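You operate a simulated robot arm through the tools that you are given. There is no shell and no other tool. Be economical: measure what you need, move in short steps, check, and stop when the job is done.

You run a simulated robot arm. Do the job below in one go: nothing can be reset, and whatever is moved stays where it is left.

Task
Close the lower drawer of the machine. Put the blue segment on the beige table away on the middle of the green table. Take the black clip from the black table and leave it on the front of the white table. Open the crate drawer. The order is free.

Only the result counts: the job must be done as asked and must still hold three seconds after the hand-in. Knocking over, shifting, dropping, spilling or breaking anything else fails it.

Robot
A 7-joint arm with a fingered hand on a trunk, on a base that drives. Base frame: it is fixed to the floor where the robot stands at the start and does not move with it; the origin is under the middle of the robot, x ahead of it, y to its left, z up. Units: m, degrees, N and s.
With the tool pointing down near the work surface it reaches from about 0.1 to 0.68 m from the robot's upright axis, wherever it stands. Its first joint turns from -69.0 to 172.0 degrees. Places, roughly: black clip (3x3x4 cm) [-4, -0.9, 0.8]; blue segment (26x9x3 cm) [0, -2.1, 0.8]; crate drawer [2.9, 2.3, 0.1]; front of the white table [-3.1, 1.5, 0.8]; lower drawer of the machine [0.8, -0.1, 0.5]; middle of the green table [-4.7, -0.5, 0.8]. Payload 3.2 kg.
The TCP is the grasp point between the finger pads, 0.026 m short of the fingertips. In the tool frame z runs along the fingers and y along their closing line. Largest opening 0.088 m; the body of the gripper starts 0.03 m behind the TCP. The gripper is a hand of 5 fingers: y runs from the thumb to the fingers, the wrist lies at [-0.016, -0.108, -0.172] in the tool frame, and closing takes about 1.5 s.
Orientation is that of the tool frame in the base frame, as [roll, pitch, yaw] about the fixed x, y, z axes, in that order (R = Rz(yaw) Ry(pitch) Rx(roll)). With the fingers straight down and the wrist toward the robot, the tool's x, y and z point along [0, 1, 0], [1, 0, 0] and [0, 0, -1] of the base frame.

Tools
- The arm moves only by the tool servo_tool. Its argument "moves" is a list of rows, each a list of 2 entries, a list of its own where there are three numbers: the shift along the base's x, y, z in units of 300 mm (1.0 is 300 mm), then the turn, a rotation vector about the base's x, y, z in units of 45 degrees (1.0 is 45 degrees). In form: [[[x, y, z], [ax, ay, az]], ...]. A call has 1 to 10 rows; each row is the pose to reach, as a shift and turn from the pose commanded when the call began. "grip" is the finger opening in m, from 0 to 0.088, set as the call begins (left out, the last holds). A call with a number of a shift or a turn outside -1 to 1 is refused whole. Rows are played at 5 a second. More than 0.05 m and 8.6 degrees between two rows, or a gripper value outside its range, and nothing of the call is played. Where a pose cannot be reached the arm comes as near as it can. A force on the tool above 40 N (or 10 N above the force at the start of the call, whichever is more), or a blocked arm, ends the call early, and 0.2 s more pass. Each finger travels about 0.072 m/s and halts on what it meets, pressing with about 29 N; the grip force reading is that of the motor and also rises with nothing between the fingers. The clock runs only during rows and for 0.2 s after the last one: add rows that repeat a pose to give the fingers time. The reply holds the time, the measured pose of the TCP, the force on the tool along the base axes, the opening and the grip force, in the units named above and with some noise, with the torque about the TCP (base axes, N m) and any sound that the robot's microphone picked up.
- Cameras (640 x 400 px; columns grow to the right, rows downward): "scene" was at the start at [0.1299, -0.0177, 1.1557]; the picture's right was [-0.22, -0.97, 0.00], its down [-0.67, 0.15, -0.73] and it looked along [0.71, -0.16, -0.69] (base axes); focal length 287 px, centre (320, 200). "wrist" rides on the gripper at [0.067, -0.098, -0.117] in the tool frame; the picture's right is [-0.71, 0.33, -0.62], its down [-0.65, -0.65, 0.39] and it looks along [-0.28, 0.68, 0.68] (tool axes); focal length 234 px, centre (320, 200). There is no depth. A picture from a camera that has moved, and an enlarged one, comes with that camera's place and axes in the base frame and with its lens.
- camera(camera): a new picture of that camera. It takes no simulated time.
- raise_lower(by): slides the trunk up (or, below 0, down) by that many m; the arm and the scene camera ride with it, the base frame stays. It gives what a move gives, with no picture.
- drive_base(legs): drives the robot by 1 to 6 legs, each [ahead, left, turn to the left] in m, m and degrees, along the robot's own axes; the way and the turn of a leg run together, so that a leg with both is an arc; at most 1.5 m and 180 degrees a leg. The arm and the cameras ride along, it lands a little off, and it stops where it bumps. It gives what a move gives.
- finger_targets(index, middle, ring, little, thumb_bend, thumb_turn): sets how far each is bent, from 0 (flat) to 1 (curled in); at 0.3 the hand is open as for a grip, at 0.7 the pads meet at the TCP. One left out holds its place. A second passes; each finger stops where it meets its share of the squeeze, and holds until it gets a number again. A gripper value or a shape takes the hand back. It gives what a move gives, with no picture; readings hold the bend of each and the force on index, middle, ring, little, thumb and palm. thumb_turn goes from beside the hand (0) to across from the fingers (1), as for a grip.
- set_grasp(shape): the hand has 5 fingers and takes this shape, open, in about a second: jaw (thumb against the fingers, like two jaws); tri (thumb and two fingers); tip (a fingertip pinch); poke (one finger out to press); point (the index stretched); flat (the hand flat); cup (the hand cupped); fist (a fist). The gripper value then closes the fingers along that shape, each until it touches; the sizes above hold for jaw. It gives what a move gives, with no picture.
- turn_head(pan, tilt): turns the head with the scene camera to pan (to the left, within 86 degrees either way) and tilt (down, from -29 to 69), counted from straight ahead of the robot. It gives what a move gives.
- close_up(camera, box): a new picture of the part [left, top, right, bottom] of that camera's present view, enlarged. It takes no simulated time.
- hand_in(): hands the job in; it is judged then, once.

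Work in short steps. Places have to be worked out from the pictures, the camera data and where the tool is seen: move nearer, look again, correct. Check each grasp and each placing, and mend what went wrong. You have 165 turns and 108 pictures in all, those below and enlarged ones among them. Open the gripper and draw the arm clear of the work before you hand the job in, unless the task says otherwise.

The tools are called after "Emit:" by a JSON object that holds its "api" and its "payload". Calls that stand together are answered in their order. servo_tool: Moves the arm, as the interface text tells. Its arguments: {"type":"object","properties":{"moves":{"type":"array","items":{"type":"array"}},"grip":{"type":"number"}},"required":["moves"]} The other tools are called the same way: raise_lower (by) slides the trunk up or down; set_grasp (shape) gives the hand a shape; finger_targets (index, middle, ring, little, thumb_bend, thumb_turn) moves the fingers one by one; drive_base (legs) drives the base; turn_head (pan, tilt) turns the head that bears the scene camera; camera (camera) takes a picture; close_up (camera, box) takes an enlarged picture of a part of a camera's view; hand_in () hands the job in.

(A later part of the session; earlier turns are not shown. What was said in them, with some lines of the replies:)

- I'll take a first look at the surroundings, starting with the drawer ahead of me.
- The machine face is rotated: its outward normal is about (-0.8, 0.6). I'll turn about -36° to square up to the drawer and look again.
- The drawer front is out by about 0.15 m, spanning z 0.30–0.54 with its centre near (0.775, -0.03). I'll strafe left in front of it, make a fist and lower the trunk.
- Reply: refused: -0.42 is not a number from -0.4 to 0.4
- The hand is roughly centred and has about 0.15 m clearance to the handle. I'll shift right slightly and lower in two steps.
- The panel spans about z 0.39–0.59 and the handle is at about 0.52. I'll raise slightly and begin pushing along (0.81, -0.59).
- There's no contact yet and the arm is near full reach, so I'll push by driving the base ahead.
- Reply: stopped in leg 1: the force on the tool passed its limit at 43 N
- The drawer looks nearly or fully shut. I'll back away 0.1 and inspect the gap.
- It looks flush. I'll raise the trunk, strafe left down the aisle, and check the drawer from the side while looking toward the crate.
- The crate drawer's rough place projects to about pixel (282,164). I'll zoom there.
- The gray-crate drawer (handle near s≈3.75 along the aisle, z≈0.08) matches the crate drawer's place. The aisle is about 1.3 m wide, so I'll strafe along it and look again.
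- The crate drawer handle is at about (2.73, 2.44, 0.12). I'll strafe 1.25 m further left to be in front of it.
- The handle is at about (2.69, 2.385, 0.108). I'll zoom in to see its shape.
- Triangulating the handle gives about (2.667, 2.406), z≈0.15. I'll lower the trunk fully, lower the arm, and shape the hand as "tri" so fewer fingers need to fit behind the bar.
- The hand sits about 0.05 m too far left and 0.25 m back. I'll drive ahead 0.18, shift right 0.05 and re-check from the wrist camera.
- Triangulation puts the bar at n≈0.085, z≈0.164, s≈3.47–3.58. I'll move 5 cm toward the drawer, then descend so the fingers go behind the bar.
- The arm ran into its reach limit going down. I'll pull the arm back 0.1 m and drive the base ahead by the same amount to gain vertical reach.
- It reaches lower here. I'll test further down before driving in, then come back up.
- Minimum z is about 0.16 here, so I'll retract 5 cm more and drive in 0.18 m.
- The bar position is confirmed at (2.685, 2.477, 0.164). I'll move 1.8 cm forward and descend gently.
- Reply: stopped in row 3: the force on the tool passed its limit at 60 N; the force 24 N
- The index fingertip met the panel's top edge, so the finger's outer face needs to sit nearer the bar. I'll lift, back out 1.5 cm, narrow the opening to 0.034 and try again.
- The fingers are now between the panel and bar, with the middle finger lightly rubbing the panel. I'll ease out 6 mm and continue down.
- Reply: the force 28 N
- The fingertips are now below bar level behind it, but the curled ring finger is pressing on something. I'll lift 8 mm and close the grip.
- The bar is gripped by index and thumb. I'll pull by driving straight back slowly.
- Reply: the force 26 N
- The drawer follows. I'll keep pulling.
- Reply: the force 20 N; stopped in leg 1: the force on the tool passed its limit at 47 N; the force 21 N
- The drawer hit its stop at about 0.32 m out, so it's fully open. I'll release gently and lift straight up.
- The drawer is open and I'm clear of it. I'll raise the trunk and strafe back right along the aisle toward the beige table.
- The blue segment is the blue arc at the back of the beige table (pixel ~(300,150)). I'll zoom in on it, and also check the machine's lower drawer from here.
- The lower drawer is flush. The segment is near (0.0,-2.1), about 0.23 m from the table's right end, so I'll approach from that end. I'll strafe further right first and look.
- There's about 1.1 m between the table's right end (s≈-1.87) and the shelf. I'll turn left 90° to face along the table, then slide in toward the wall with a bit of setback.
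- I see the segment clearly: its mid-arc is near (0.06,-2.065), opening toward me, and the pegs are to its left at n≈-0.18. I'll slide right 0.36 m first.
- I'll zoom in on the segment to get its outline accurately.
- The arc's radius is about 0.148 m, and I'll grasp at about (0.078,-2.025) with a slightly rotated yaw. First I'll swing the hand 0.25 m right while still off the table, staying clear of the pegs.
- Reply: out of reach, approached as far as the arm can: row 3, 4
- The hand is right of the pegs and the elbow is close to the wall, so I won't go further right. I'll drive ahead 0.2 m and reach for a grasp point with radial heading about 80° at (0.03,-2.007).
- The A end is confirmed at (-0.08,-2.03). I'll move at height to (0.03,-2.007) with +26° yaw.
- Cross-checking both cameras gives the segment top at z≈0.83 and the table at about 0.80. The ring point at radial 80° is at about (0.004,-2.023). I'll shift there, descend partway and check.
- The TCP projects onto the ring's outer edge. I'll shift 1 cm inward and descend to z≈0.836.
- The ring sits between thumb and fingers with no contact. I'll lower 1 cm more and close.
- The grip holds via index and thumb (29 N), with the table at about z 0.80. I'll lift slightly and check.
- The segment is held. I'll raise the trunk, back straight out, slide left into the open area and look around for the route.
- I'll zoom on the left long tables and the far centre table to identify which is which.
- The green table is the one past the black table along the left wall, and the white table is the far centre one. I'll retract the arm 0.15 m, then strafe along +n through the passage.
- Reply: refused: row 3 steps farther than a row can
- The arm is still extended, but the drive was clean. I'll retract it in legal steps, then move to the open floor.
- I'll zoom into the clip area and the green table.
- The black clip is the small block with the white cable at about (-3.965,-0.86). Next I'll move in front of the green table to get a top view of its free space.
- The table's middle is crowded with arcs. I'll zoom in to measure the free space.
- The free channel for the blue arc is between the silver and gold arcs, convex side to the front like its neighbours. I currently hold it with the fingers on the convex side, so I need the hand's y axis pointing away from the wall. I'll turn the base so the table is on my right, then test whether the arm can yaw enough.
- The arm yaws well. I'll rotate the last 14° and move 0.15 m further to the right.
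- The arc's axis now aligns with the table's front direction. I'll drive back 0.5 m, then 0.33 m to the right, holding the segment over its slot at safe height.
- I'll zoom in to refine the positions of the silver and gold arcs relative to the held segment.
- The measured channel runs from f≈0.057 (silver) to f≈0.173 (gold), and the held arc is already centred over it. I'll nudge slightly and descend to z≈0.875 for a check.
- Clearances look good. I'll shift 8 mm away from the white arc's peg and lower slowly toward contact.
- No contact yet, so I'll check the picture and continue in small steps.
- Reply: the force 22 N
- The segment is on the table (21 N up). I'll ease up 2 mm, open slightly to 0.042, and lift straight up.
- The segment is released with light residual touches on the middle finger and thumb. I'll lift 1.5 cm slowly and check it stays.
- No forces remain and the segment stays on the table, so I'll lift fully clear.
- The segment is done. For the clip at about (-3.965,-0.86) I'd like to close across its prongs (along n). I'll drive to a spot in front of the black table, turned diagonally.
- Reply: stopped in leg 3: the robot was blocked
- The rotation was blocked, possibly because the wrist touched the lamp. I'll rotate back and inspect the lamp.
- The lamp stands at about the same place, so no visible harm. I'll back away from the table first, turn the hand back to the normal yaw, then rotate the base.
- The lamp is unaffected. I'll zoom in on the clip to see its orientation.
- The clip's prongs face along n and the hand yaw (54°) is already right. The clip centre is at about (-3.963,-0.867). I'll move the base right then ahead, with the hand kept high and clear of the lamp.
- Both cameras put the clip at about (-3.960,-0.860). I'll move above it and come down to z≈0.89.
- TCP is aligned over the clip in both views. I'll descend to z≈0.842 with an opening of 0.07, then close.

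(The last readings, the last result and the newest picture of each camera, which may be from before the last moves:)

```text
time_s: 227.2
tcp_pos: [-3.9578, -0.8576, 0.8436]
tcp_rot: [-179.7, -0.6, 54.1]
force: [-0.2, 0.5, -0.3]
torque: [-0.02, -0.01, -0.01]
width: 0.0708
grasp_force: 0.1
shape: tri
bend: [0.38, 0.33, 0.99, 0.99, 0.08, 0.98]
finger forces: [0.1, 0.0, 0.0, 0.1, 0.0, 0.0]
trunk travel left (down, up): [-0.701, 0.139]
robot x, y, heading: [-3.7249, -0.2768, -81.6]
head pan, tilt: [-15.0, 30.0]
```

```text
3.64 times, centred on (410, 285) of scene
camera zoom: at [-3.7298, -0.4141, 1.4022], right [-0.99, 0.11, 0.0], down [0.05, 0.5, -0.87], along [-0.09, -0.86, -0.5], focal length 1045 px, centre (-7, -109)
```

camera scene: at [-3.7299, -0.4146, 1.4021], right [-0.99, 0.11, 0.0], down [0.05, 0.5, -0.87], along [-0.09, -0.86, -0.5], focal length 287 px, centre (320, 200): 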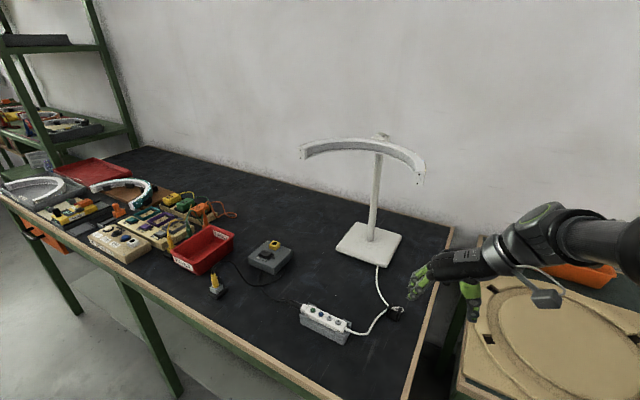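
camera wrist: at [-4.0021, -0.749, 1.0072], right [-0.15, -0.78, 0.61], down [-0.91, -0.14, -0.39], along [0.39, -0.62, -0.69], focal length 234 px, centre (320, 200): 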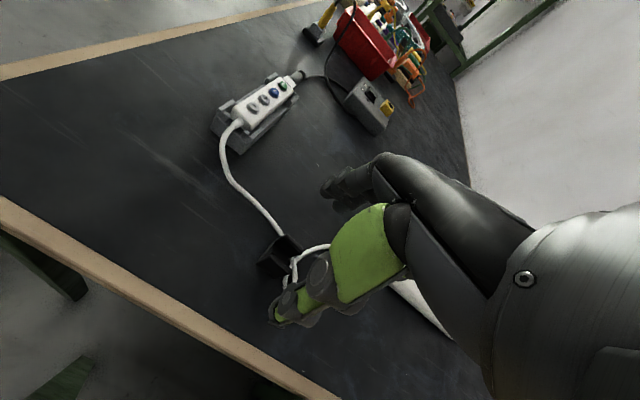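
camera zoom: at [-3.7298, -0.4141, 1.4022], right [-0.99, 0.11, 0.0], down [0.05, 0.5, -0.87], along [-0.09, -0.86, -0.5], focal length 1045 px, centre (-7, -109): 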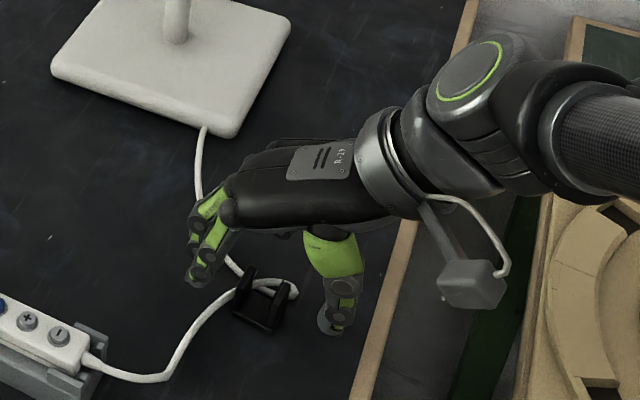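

The clip sits mid-way between index and thumb. I'll close.

Emit:
{"api": "servo_tool", "payload": {"moves": [[[0, 0, 0], [0, 0, 0]], [[0, 0, 0], [0, 0, 0]], [[0, 0, 0], [0, 0, 0]], [[0, 0, 0], [0, 0, 0]], [[0, 0, 0], [0, 0, 0]], [[0, 0, 0], [0, 0, 0]]], "grip": 0.0}}

Emit:
{"api": "close_up", "payload": {"camera": "scene", "box": [330, 230, 490, 340]}}

```text
time_s: 228.6
tcp_pos: [-3.9579, -0.8571, 0.8439]
tcp_rot: [-179.6, -0.7, 54.1]
force: [-1.6, -0.2, 4.8]
torque: [-0.08, 0.01, -0.02]
width: 0.0155
grasp_force: 29.1
shape: tri
bend: [0.71, 0.52, 1.0, 1.0, 0.89, 0.98]
finger forces: [5.7, 21.8, 0.0, 0.0, 28.0, 0.0]
trunk travel left (down, up): [-0.701, 0.139]
robot x, y, heading: [-3.7263, -0.2788, -81.2]
head pan, tilt: [-15.0, 30.0]
```

```text
3.64 times, centred on (410, 285) of scene
camera zoom: at [-3.7301, -0.4137, 1.4023], right [-0.99, 0.11, 0.0], down [0.05, 0.5, -0.87], along [-0.09, -0.86, -0.5], focal length 1045 px, centre (-7, -109)
```

zoom: 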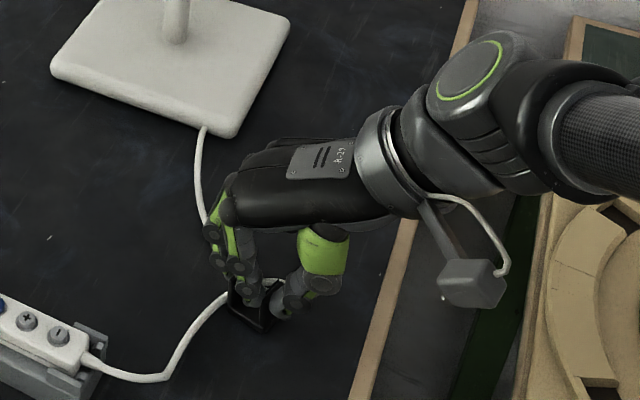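

Both middle finger and thumb hold it. I'll lift 4 cm gently and check.

Emit:
{"api": "servo_tool", "payload": {"moves": [[[0, 0, 0.05], [0, 0, 0]], [[0, 0, 0.1], [0, 0, 0]], [[0, 0, 0.15], [0, 0, 0]], [[0, 0, 0.15], [0, 0, 0]]]}}

Emit:
{"api": "close_up", "payload": {"camera": "scene", "box": [330, 230, 490, 340]}}

```text
time_s: 229.6
tcp_pos: [-3.9587, -0.8587, 0.888]
tcp_rot: [-179.5, -0.8, 54.1]
force: [0.0, 0.3, -1.3]
torque: [0.02, -0.02, -0.02]
width: 0.015
grasp_force: 28.8
shape: tri
bend: [0.71, 0.52, 1.0, 1.0, 0.89, 0.98]
finger forces: [6.2, 21.1, 0.0, 0.0, 27.3, 0.1]
trunk travel left (down, up): [-0.701, 0.139]
robot x, y, heading: [-3.7266, -0.2749, -81.5]
head pan, tilt: [-15.0, 30.0]
```

```text
3.64 times, centred on (410, 285) of scene
camera zoom: at [-3.7301, -0.4145, 1.4021], right [-0.99, 0.11, 0.0], down [0.05, 0.5, -0.87], along [-0.09, -0.86, -0.5], focal length 1045 px, centre (-7, -109)
```

zoom: 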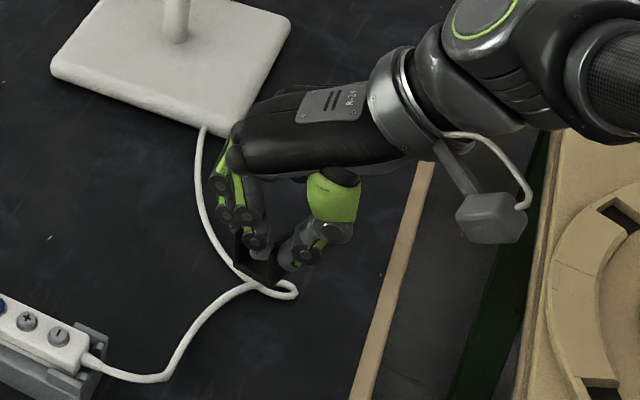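

The clip is lifted clean and the cable stayed behind. I'll raise it, back away and move to the open floor, then turn to face the white table.

Emit:
{"api": "servo_tool", "payload": {"moves": [[[0, 0, 0.12], [0, 0, 0]], [[0, 0, 0.24], [0, 0, 0]], [[0, 0, 0.36], [0, 0, 0]], [[0, 0, 0.36], [0, 0, 0]]]}}

Emit:
{"api": "drive_base", "payload": {"legs": [[-0.3, 0, 0], [0, 0, 45], [0.7, 0.3, 0]]}}

Emit:
{"api": "drive_base", "payload": {"legs": [[0, 0, 90], [0, 0, 90]]}}

Emit:
{"api": "turn_head", "payload": {"pan": -25, "tilt": 25}}

Emit:
{"api": "camera", "payload": {"camera": "scene"}}

```text
time_s: 230.6
tcp_pos: [-3.9582, -0.8599, 0.9951]
tcp_rot: [-179.6, -0.6, 54.0]
force: [0.4, 0.1, -0.6]
torque: [-0.01, -0.01, 0.01]
width: 0.0153
grasp_force: 29.0
shape: tri
bend: [0.71, 0.52, 1.0, 1.0, 0.89, 0.98]
finger forces: [6.4, 21.0, 0.0, 0.0, 27.4, 0.0]
trunk travel left (down, up): [-0.701, 0.139]
robot x, y, heading: [-3.7275, -0.274, -81.2]
head pan, tilt: [-15.0, 30.0]
```

```text
time_s: 238.4
tcp_pos: [-2.7713, -0.7179, 0.9961]
tcp_rot: [-179.4, -0.6, 100.3]
force: [0.2, -0.4, -0.2]
torque: [-0.01, -0.02, 0.03]
width: 0.0152
grasp_force: 28.2
shape: tri
bend: [0.71, 0.52, 1.0, 1.0, 0.89, 0.98]
finger forces: [6.4, 20.9, 0.0, 0.0, 27.2, 0.0]
trunk travel left (down, up): [-0.701, 0.139]
robot x, y, heading: [-3.0317, -0.1477, -34.9]
head pan, tilt: [-15.0, 30.0]
```

```text
time_s: 246.4
tcp_pos: [-3.2757, 0.4325, 0.9966]
tcp_rot: [-179.6, -0.6, -81.6]
force: [0.4, 0.3, 0.2]
torque: [0.03, 0.01, -0.01]
width: 0.0153
grasp_force: 29.3
shape: tri
bend: [0.71, 0.53, 1.0, 1.0, 0.89, 0.98]
finger forces: [6.2, 20.5, 0.1, 0.0, 26.7, 0.1]
trunk travel left (down, up): [-0.701, 0.139]
robot x, y, heading: [-3.0354, -0.1482, 143.3]
head pan, tilt: [-15.0, 30.0]
```

```text
time_s: 247.1
tcp_pos: [-3.2737, 0.432, 0.996]
tcp_rot: [-179.7, -0.6, -81.6]
force: [1.1, 0.7, -0.5]
torque: [-0.03, 0.01, 0.01]
width: 0.0153
grasp_force: 28.2
shape: tri
bend: [0.71, 0.53, 1.0, 1.0, 0.89, 0.98]
finger forces: [6.2, 20.5, 0.0, 0.0, 26.7, 0.0]
trunk travel left (down, up): [-0.701, 0.139]
robot x, y, heading: [-3.036, -0.1454, 143.1]
head pan, tilt: [-25.0, 25.0]
```

```text
21 pictures are left
camera scene: at [-3.1158, -0.035, 1.4101], right [0.88, 0.47, 0.0], down [0.2, -0.37, -0.91], along [-0.43, 0.8, -0.42], focal length 287 px, centre (320, 200)
```

scene: 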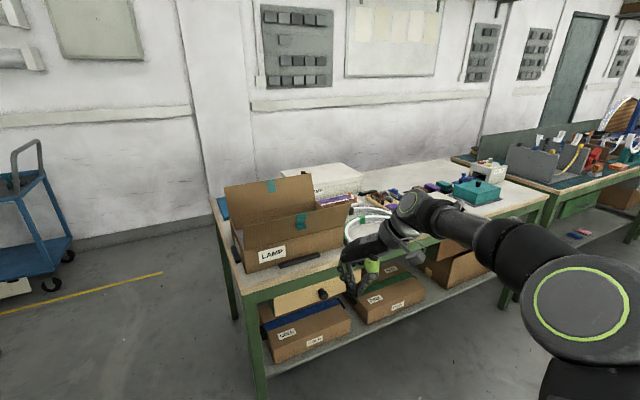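

The white table's front target projects just beyond the arm, so I'll strafe right 0.95 m along its front and look again.

Emit:
{"api": "drive_base", "payload": {"legs": [[0.1, -0.95, 0]]}}

Emit:
{"api": "turn_head", "payload": {"pan": 0, "tilt": 32}}

Emit:
{"api": "camera", "payload": {"camera": "scene"}}

```text
time_s: 252.1
tcp_pos: [-2.8014, 1.2504, 0.9964]
tcp_rot: [-179.6, -0.6, -80.7]
force: [0.5, -0.2, -0.2]
torque: [0.01, 0.0, 0.0]
width: 0.0149
grasp_force: 29.2
shape: tri
bend: [0.71, 0.53, 1.0, 1.0, 0.89, 0.98]
finger forces: [6.2, 20.5, 0.0, 0.0, 26.7, 0.0]
trunk travel left (down, up): [-0.701, 0.139]
robot x, y, heading: [-2.5487, 0.6783, 144.0]
head pan, tilt: [-25.0, 25.0]
```

```text
time_s: 252.9
tcp_pos: [-2.8, 1.2508, 0.9966]
tcp_rot: [-179.5, -0.6, -80.6]
force: [-0.8, 0.4, -0.2]
torque: [0.03, -0.01, 0.01]
width: 0.0149
grasp_force: 29.3
shape: tri
bend: [0.71, 0.53, 1.0, 1.0, 0.89, 0.98]
finger forces: [6.3, 20.5, 0.0, 0.0, 26.7, 0.0]
trunk travel left (down, up): [-0.701, 0.139]
robot x, y, heading: [-2.5514, 0.6767, 144.1]
head pan, tilt: [0.0, 32.0]
```

```text
20 pictures are left
camera scene: at [-2.6616, 0.759, 1.399], right [0.59, 0.81, 0.0], down [0.43, -0.31, -0.85], along [-0.69, 0.5, -0.53], focal length 287 px, centre (320, 200)
```

scene: 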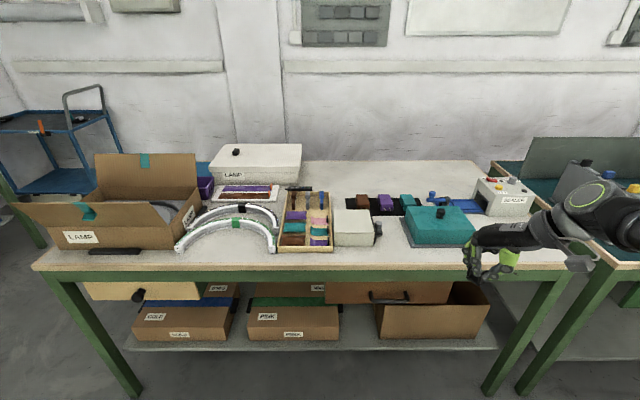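

I'll zoom on the free gap between the gray and teal boxes at the table's front.

Emit:
{"api": "close_up", "payload": {"camera": "scene", "box": [325, 190, 485, 290]}}

```text
4.00 times, centred on (405, 240) of scene
camera zoom: at [-2.6616, 0.759, 1.399], right [0.59, 0.81, 0.0], down [0.43, -0.31, -0.85], along [-0.69, 0.5, -0.53], focal length 1149 px, centre (-20, 40)
```

zoom: 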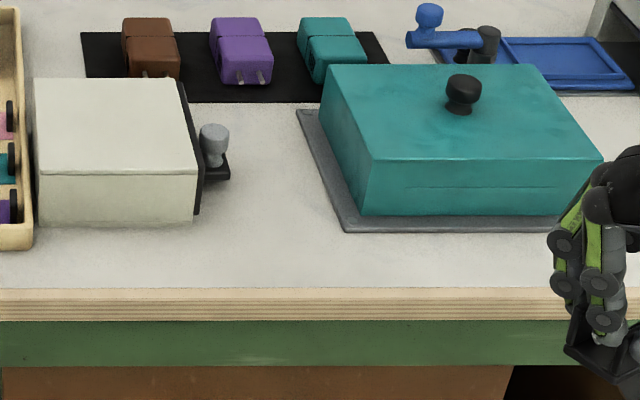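

The free patch is about 10 cm wide. I'll target (-3.073,1.325), about 6 cm inside the front edge. I'll rotate the hand to nominal yaw, then drive ahead and slightly left.

Emit:
{"api": "servo_tool", "payload": {"moves": [[[0, 0, 0], [0, 0, -0.17]], [[0, 0, 0], [0, 0, -0.34]], [[0, 0, 0], [0, 0, -0.51]], [[0, 0, 0], [0, 0, -0.68]], [[0, 0, 0], [0, 0, -0.85]], [[0, 0, 0], [0, 0, -1.0]], [[0, 0, 0], [0, 0, -1.0]]]}}

Emit:
{"api": "drive_base", "payload": {"legs": [[0.0, 0.1, 0], [0.25, 0, 0]]}}

Emit:
{"api": "turn_head", "payload": {"pan": -15, "tilt": 45}}

Emit:
{"api": "camera", "payload": {"camera": "scene"}}

Emit:
{"api": "camera", "payload": {"camera": "wrist"}}

```text
time_s: 254.6
tcp_pos: [-2.8012, 1.2499, 0.9951]
tcp_rot: [-179.6, -0.7, -125.7]
force: [0.6, 0.4, 0.1]
torque: [-0.01, 0.04, -0.01]
width: 0.0151
grasp_force: 28.5
shape: tri
bend: [0.71, 0.53, 1.0, 1.0, 0.89, 0.98]
finger forces: [6.4, 20.5, 0.0, 0.0, 26.9, 0.0]
trunk travel left (down, up): [-0.701, 0.139]
robot x, y, heading: [-2.5453, 0.6775, 143.9]
head pan, tilt: [0.0, 32.0]
```

```text
time_s: 257.1
tcp_pos: [-3.0638, 1.3147, 0.9946]
tcp_rot: [-179.5, -0.7, -125.4]
force: [-0.3, -0.6, -0.5]
torque: [0.0, -0.02, -0.02]
width: 0.015
grasp_force: 29.6
shape: tri
bend: [0.71, 0.53, 1.0, 1.0, 0.89, 0.98]
finger forces: [6.4, 20.5, 0.0, 0.1, 27.0, 0.0]
trunk travel left (down, up): [-0.701, 0.139]
robot x, y, heading: [-2.8111, 0.739, 144.1]
head pan, tilt: [0.0, 32.0]
```

```text
time_s: 257.9
tcp_pos: [-3.0623, 1.3147, 0.9951]
tcp_rot: [-179.6, -0.6, -125.4]
force: [0.4, -0.8, -1.6]
torque: [-0.01, 0.0, 0.01]
width: 0.0152
grasp_force: 29.2
shape: tri
bend: [0.71, 0.53, 1.0, 1.0, 0.89, 0.98]
finger forces: [6.4, 20.5, 0.1, 0.1, 26.9, 0.0]
trunk travel left (down, up): [-0.701, 0.139]
robot x, y, heading: [-2.8108, 0.7391, 144.1]
head pan, tilt: [-15.0, 45.0]
```

```text
18 pictures are left
camera scene: at [-2.902, 0.8332, 1.3796], right [0.78, 0.63, 0.0], down [0.45, -0.55, -0.71], along [-0.45, 0.55, -0.71], focal length 287 px, centre (320, 200)
```

scene: 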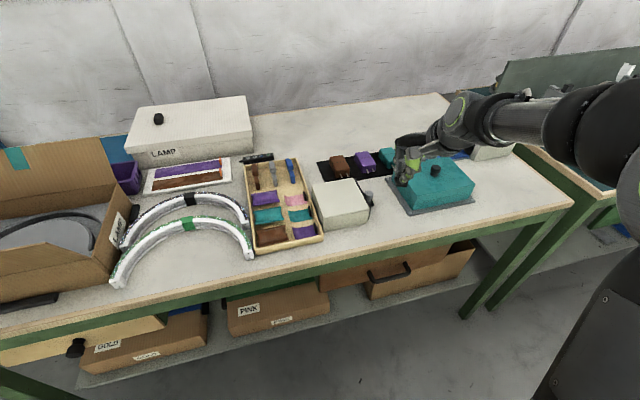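

```text
17 pictures are left
camera wrist: at [-3.0238, 1.2043, 1.1134], right [0.14, 0.78, 0.61], down [0.91, 0.14, -0.39], along [-0.39, 0.61, -0.69], focal length 234 px, centre (320, 200)
```

wrist: 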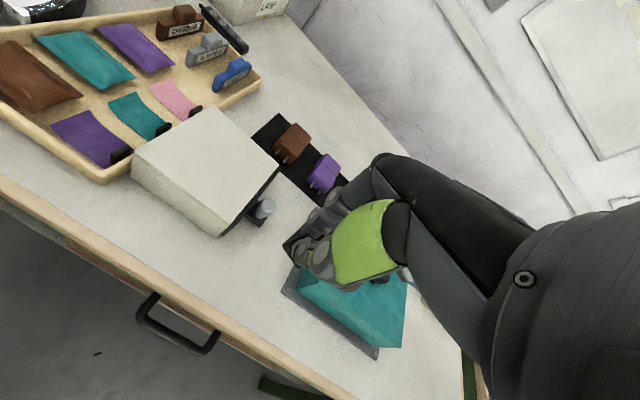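

The TCP projects into the free patch. I'll shift about 1.5 cm and descend to 0.875, then check.

Emit:
{"api": "servo_tool", "payload": {"moves": [[[-0.05, 0.013, 0], [0, 0, 0]], [[-0.05, 0.013, -0.12], [0, 0, 0]], [[-0.05, 0.013, -0.24], [0, 0, 0]], [[-0.05, 0.013, -0.36], [0, 0, 0]], [[-0.05, 0.013, -0.4], [0, 0, 0]], [[-0.05, 0.013, -0.4], [0, 0, 0]]]}}

Emit:
{"api": "camera", "payload": {"camera": "wrist"}}

Emit:
{"api": "close_up", "payload": {"camera": "scene", "box": [320, 120, 500, 240]}}

```text
time_s: 259.3
tcp_pos: [-3.0782, 1.3173, 0.8754]
tcp_rot: [-179.6, -0.7, -125.5]
force: [-1.1, 0.2, -0.1]
torque: [0.0, 0.0, -0.01]
width: 0.015
grasp_force: 28.6
shape: tri
bend: [0.71, 0.53, 1.0, 1.0, 0.89, 0.98]
finger forces: [6.4, 20.5, 0.0, 0.0, 27.0, 0.0]
trunk travel left (down, up): [-0.701, 0.139]
robot x, y, heading: [-2.8078, 0.7397, 144.2]
head pan, tilt: [-15.0, 45.0]
```

```text
16 pictures are left
camera wrist: at [-3.0391, 1.2085, 0.9931], right [0.14, 0.78, 0.61], down [0.91, 0.14, -0.39], along [-0.39, 0.61, -0.69], focal length 234 px, centre (320, 200)
```

wrist: 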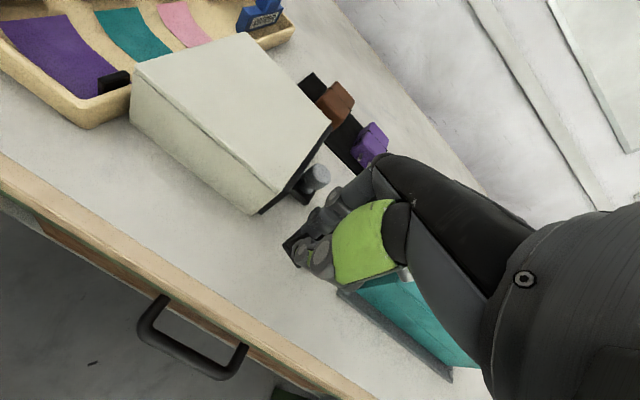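

```text
3.33 times, centred on (410, 180) of scene
camera zoom: at [-2.9021, 0.8335, 1.3795], right [0.78, 0.63, 0.0], down [0.45, -0.55, -0.71], along [-0.45, 0.55, -0.71], focal length 958 px, centre (20, 267)
```

zoom: 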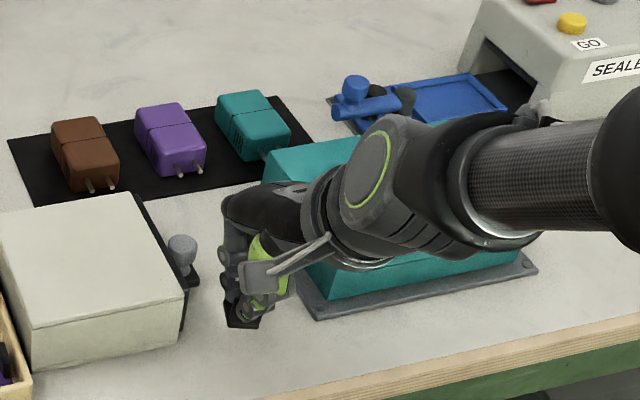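

The gray box's knob is only about 3 cm from the fingers, so I'll shift 1.5 cm back (right/front) before descending further.

Emit:
{"api": "servo_tool", "payload": {"moves": [[[0.05, 0, 0], [0, 0, 0]], [[0.05, 0, -0.05], [0, 0, 0]], [[0.05, 0, -0.09], [0, 0, 0]], [[0.05, 0, -0.09], [0, 0, 0]]]}}

Emit:
{"api": "close_up", "payload": {"camera": "scene", "box": [340, 150, 480, 240]}}

```text
time_s: 260.3
tcp_pos: [-3.063, 1.3182, 0.8466]
tcp_rot: [-179.6, -0.6, -125.5]
force: [0.6, -0.4, 0.7]
torque: [-0.02, -0.02, -0.02]
width: 0.015
grasp_force: 29.0
shape: tri
bend: [0.71, 0.53, 1.0, 1.0, 0.89, 0.98]
finger forces: [6.6, 20.5, 0.0, 0.0, 27.0, 0.1]
trunk travel left (down, up): [-0.701, 0.139]
robot x, y, heading: [-2.8073, 0.7386, 144.2]
head pan, tilt: [-15.0, 45.0]
```

```text
4.44 times, centred on (410, 195) of scene
camera zoom: at [-2.9022, 0.8333, 1.3796], right [0.78, 0.63, 0.0], down [0.45, -0.55, -0.71], along [-0.45, 0.55, -0.71], focal length 1277 px, centre (-80, 222)
```

zoom: 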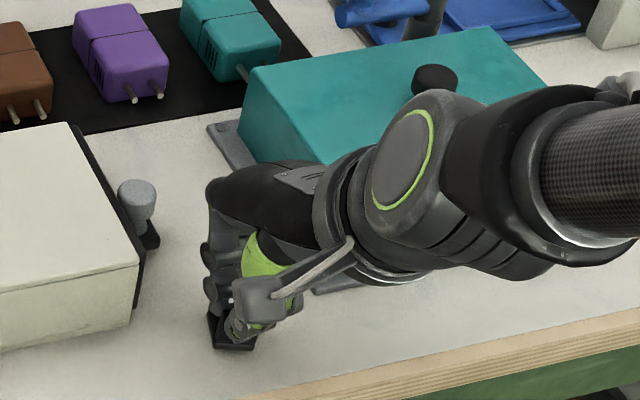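

The clip is almost on the table. I'll lower in small steps until contact.

Emit:
{"api": "servo_tool", "payload": {"moves": [[[0, 0, -0.01], [0, 0, 0]], [[0, 0, -0.02], [0, 0, 0]], [[0, 0, -0.02], [0, 0, 0]]]}}

```text
time_s: 261.1
tcp_pos: [-3.0626, 1.3171, 0.8448]
tcp_rot: [-179.9, -0.6, -125.5]
force: [-1.1, -1.5, 7.2]
torque: [0.12, 0.05, 0.03]
width: 0.015
grasp_force: 29.0
shape: tri
bend: [0.71, 0.53, 1.0, 1.0, 0.89, 0.98]
finger forces: [6.0, 20.5, 0.0, 0.0, 28.2, 0.1]
trunk travel left (down, up): [-0.701, 0.139]
robot x, y, heading: [-2.8065, 0.7432, 144.0]
head pan, tilt: [-15.0, 45.0]
```

Contact (7 N upward). I'll open gently and lift.

Emit:
{"api": "servo_tool", "payload": {"moves": [[[0, 0, 0.005], [0, 0, 0]], [[0, 0, 0.005], [0, 0, 0]], [[0, 0, 0.005], [0, 0, 0]], [[0, 0, 0.005], [0, 0, 0]]], "grip": 0.05}}

Emit:
{"api": "close_up", "payload": {"camera": "scene", "box": [340, 150, 480, 240]}}

```text
time_s: 262.1
tcp_pos: [-3.063, 1.3176, 0.8427]
tcp_rot: [-179.6, -0.6, -125.5]
force: [0.1, -0.5, 0.1]
torque: [0.01, 0.0, 0.01]
width: 0.0497
grasp_force: 0.1
shape: tri
bend: [0.47, 0.4, 0.99, 0.99, 0.32, 0.99]
finger forces: [0.5, 0.6, 0.0, 0.1, 0.0, 0.1]
trunk travel left (down, up): [-0.701, 0.139]
robot x, y, heading: [-2.8108, 0.7408, 144.2]
head pan, tilt: [-15.0, 45.0]
```

```text
4.44 times, centred on (410, 195) of scene
camera zoom: at [-2.9021, 0.8335, 1.3795], right [0.78, 0.63, 0.0], down [0.45, -0.55, -0.71], along [-0.45, 0.55, -0.71], focal length 1277 px, centre (-80, 222)
```

zoom: 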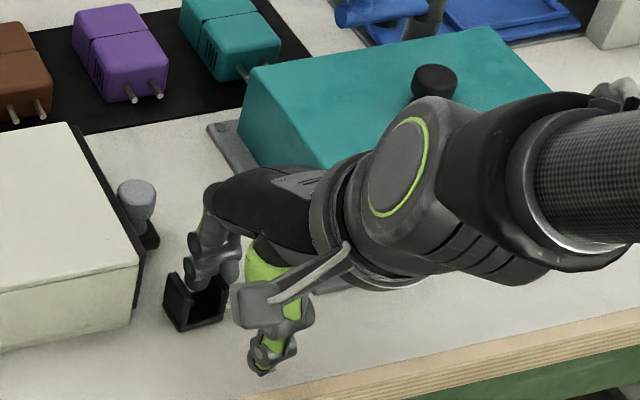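

The clip stands on the table and the fingers are open. I'll lift straight up and verify.

Emit:
{"api": "servo_tool", "payload": {"moves": [[[0, 0, 0.06], [0, 0, 0]], [[0, 0, 0.14], [0, 0, 0]], [[0, 0, 0.26], [0, 0, 0]], [[0, 0, 0.4], [0, 0, 0]], [[0, 0, 0.4], [0, 0, 0]]]}}

Emit:
{"api": "close_up", "payload": {"camera": "scene", "box": [340, 150, 480, 240]}}

```text
time_s: 263.3
tcp_pos: [-3.0626, 1.3168, 0.9619]
tcp_rot: [-179.5, -0.7, -125.4]
force: [0.0, 1.1, -0.6]
torque: [-0.03, 0.02, -0.06]
width: 0.0493
grasp_force: 0.0
shape: tri
bend: [0.47, 0.4, 0.99, 0.99, 0.32, 0.99]
finger forces: [0.4, 0.5, 0.0, 0.0, 0.0, 0.1]
trunk travel left (down, up): [-0.701, 0.139]
robot x, y, heading: [-2.8112, 0.7392, 144.0]
head pan, tilt: [-15.0, 45.0]
```

```text
4.44 times, centred on (410, 195) of scene
camera zoom: at [-2.9024, 0.8342, 1.3795], right [0.78, 0.63, 0.0], down [0.45, -0.55, -0.71], along [-0.45, 0.55, -0.71], focal length 1277 px, centre (-80, 222)
```

zoom: 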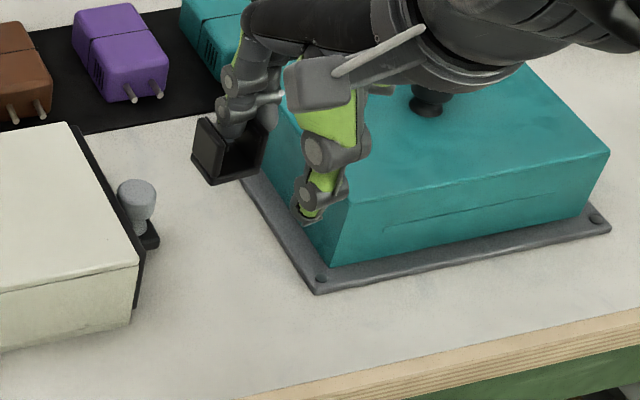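

The clip is still hanging on the fingers, lightly wedged. I'll look from the wrist camera.

Emit:
{"api": "close_up", "payload": {"camera": "wrist", "box": [240, 140, 400, 300]}}

Emit:
{"api": "close_up", "payload": {"camera": "scene", "box": [375, 150, 425, 190]}}

```text
2.50 times, centred on (320, 220) of wrist
camera zoom: at [-3.0242, 1.2075, 1.0806], right [0.14, 0.78, 0.61], down [0.91, 0.14, -0.39], along [-0.39, 0.61, -0.69], focal length 585 px, centre (320, 150)
```

zoom: 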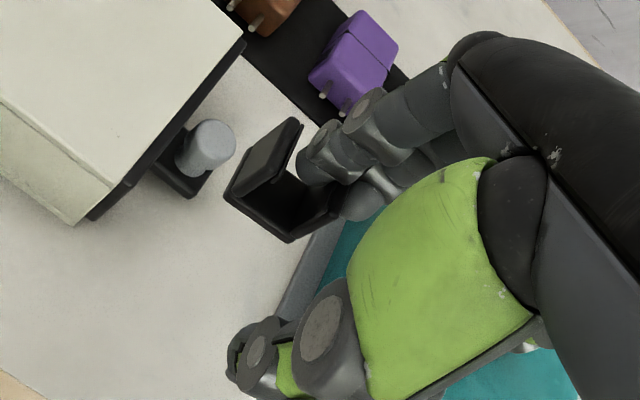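

```text
10.00 times, centred on (400, 170) of scene
camera zoom: at [-2.9024, 0.8342, 1.3795], right [0.78, 0.63, 0.0], down [0.45, -0.55, -0.71], along [-0.45, 0.55, -0.71], focal length 2873 px, centre (-480, 500)
```

zoom: 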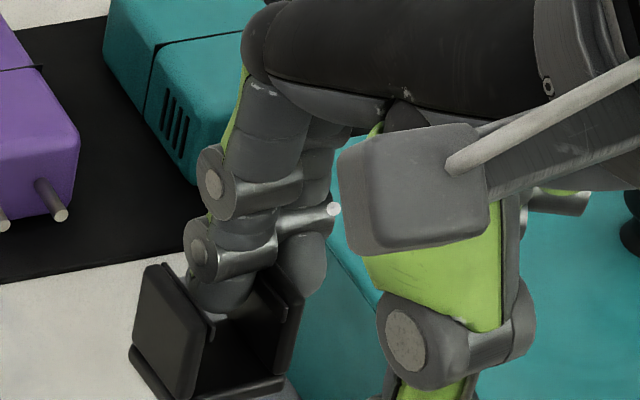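

The index tip is wedged in the U with a prong between index and middle. I'll set the clip back on the table and shear it free by extending the index while flexing the middle finger.

Emit:
{"api": "servo_tool", "payload": {"moves": [[[0, 0, -0.14], [0, 0, 0]], [[0, 0, -0.28], [0, 0, 0]], [[0, 0, -0.36], [0, 0, 0]], [[0, 0, -0.39], [0, 0, 0]], [[0, 0, -0.39], [0, 0, 0]]]}}

Emit:
{"api": "finger_targets", "payload": {"index": 0.3, "middle": 0.5}}

Emit:
{"api": "close_up", "payload": {"camera": "scene", "box": [340, 150, 480, 240]}}

```text
time_s: 264.5
tcp_pos: [-3.063, 1.3174, 0.8479]
tcp_rot: [-179.6, -0.7, -125.5]
force: [-0.6, 0.6, 0.1]
torque: [-0.02, 0.0, -0.01]
width: 0.0497
grasp_force: 0.1
shape: tri
bend: [0.47, 0.4, 0.99, 0.99, 0.32, 0.99]
finger forces: [0.5, 0.5, 0.0, 0.1, 0.0, 0.0]
trunk travel left (down, up): [-0.701, 0.139]
robot x, y, heading: [-2.8097, 0.7398, 144.1]
head pan, tilt: [-15.0, 45.0]
```

```text
time_s: 265.5
tcp_pos: [-3.0629, 1.3178, 0.8473]
tcp_rot: [-179.6, -0.6, -125.5]
force: [-0.7, -0.1, 0.9]
torque: [-0.02, -0.02, -0.01]
width: 0.0684
grasp_force: 0.1
shape: fingers
bend: [0.3, 0.5, 0.99, 0.99, 0.32, 0.99]
finger forces: [0.0, 0.1, 0.0, 0.0, 0.1, 0.0]
trunk travel left (down, up): [-0.701, 0.139]
robot x, y, heading: [-2.8098, 0.7401, 144.0]
head pan, tilt: [-15.0, 45.0]
```

```text
4.44 times, centred on (410, 195) of scene
camera zoom: at [-2.9021, 0.8334, 1.3795], right [0.78, 0.63, 0.0], down [0.45, -0.55, -0.71], along [-0.45, 0.55, -0.71], focal length 1277 px, centre (-80, 222)
```

zoom: 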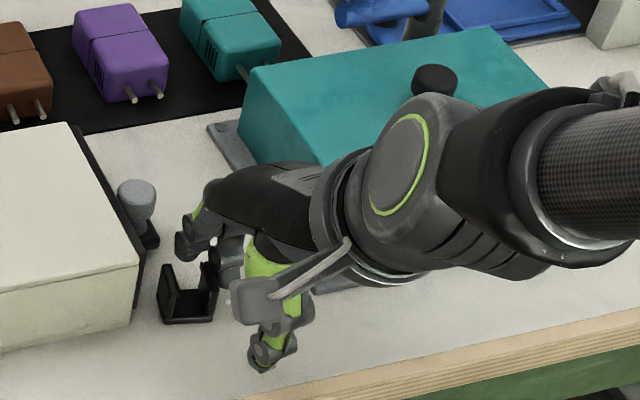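

The finger forces are now zero and the clip stands free on the table. I'll lift straight up and verify.

Emit:
{"api": "servo_tool", "payload": {"moves": [[[0, 0, 0.05], [0, 0, 0]], [[0, 0, 0.12], [0, 0, 0]], [[0, 0, 0.24], [0, 0, 0]], [[0, 0, 0.36], [0, 0, 0]], [[0, 0, 0.48], [0, 0, 0]], [[0, 0, 0.48], [0, 0, 0]]]}}

Emit:
{"api": "close_up", "payload": {"camera": "scene", "box": [340, 150, 480, 240]}}

```text
time_s: 266.9
tcp_pos: [-3.0639, 1.3193, 0.9901]
tcp_rot: [-179.5, -0.7, -125.5]
force: [-0.6, -1.1, -0.3]
torque: [-0.05, -0.03, 0.04]
width: 0.0686
grasp_force: 0.1
shape: fingers
bend: [0.3, 0.5, 0.99, 0.99, 0.32, 0.99]
finger forces: [0.0, 0.1, 0.0, 0.0, 0.0, 0.1]
trunk travel left (down, up): [-0.701, 0.139]
robot x, y, heading: [-2.8091, 0.7415, 144.1]
head pan, tilt: [-15.0, 45.0]
```

```text
4.44 times, centred on (410, 195) of scene
camera zoom: at [-2.9022, 0.834, 1.3795], right [0.78, 0.63, 0.0], down [0.45, -0.55, -0.71], along [-0.45, 0.55, -0.71], focal length 1277 px, centre (-80, 222)
```

zoom: 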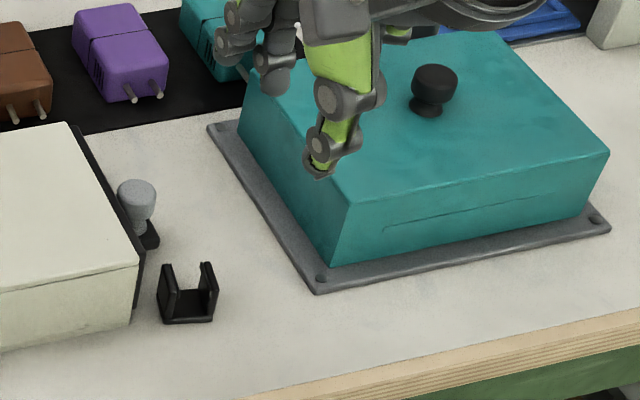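

The clip stands on the table's front. I'll back away, open the hand, and check the blue segment on the green table.

Emit:
{"api": "drive_base", "payload": {"legs": [[-0.4, 0, 0]]}}

Emit:
{"api": "set_grasp", "payload": {"shape": "jaw"}}

Emit:
{"api": "turn_head", "payload": {"pan": 62, "tilt": 15}}

Emit:
{"api": "camera", "payload": {"camera": "scene"}}

```text
time_s: 269.4
tcp_pos: [-2.744, 1.0877, 0.9909]
tcp_rot: [-179.5, -0.7, -125.4]
force: [-0.4, -0.4, -0.2]
torque: [0.01, -0.02, 0.01]
width: 0.0688
grasp_force: 0.0
shape: fingers
bend: [0.3, 0.5, 0.99, 0.99, 0.32, 0.99]
finger forces: [0.0, 0.0, 0.1, 0.0, 0.0, 0.0]
trunk travel left (down, up): [-0.701, 0.139]
robot x, y, heading: [-2.4907, 0.511, 144.0]
head pan, tilt: [-15.0, 45.0]
```

```text
time_s: 270.3
tcp_pos: [-2.7446, 1.0888, 0.9898]
tcp_rot: [-179.6, -0.6, -125.6]
force: [-0.2, -0.8, -0.5]
torque: [0.01, -0.02, 0.04]
width: 0.0877
grasp_force: 0.2
shape: jaw
bend: [0.3, 0.3, 0.3, 0.3, 0.3, 0.97]
finger forces: [0.1, 0.0, 0.1, 0.1, 0.0, 0.1]
trunk travel left (down, up): [-0.701, 0.139]
robot x, y, heading: [-2.491, 0.5083, 144.1]
head pan, tilt: [-15.0, 45.0]
```

```text
time_s: 271.8
tcp_pos: [-2.7444, 1.088, 0.9905]
tcp_rot: [-179.6, -0.6, -125.5]
force: [-0.1, -0.1, 0.5]
torque: [0.0, 0.0, 0.0]
width: 0.088
grasp_force: 0.1
shape: jaw
bend: [0.3, 0.3, 0.3, 0.3, 0.3, 0.97]
finger forces: [0.0, 0.0, 0.0, 0.0, 0.0, 0.1]
trunk travel left (down, up): [-0.701, 0.139]
robot x, y, heading: [-2.4879, 0.5103, 144.1]
head pan, tilt: [62.0, 15.0]
```

```text
7 pictures are left
camera scene: at [-2.6151, 0.4978, 1.4263], right [-0.44, 0.9, 0.0], down [0.23, 0.11, -0.97], along [-0.87, -0.42, -0.26], focal length 287 px, centre (320, 200)
```

scene: 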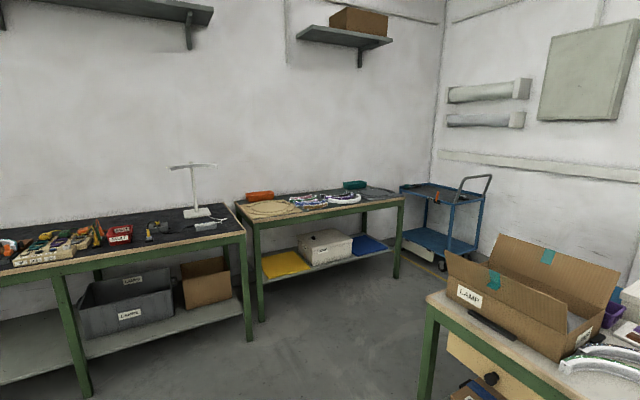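

I'll zoom in on the green table from here.

Emit:
{"api": "close_up", "payload": {"camera": "scene", "box": [230, 170, 410, 225]}}

```text
3.56 times, centred on (320, 198) of scene
camera zoom: at [-2.6151, 0.4978, 1.4263], right [-0.44, 0.9, 0.0], down [0.23, 0.11, -0.97], along [-0.87, -0.42, -0.26], focal length 1022 px, centre (320, 209)
```

zoom: 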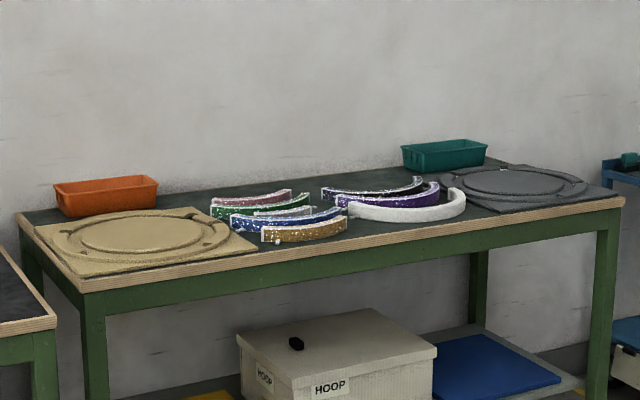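

The segment lies in its slot and the neighbouring arcs look undisturbed. The machine drawer is shut, the crate drawer open, the clip placed, and the hand is open and clear, so I'm handing in.

Emit:
{"api": "hand_in", "payload": {}}

```text
The job is handed in.
```

I finished all four parts and handed the job in; no result has come back yet.

- **Machine drawer:** the lower drawer is pushed shut and looked flush from two views.
- **Blue segment:** it lies on the green table between the silver and gold arcs. That is about 15 cm off the exact centre, because other arcs fill the middle.
- **Black clip:** it stands near the front edge of the white table. It first came back up wedged on a finger, so I set it down again and freed it.
- **Crate drawer:** it is pulled out to its stop, about 0.32 m.

While I was turning near the black table the robot was blocked, possibly by touching the lamp. I backed off, and the lamp was still upright and in about the same place. I saw nothing else knocked over or shifted.
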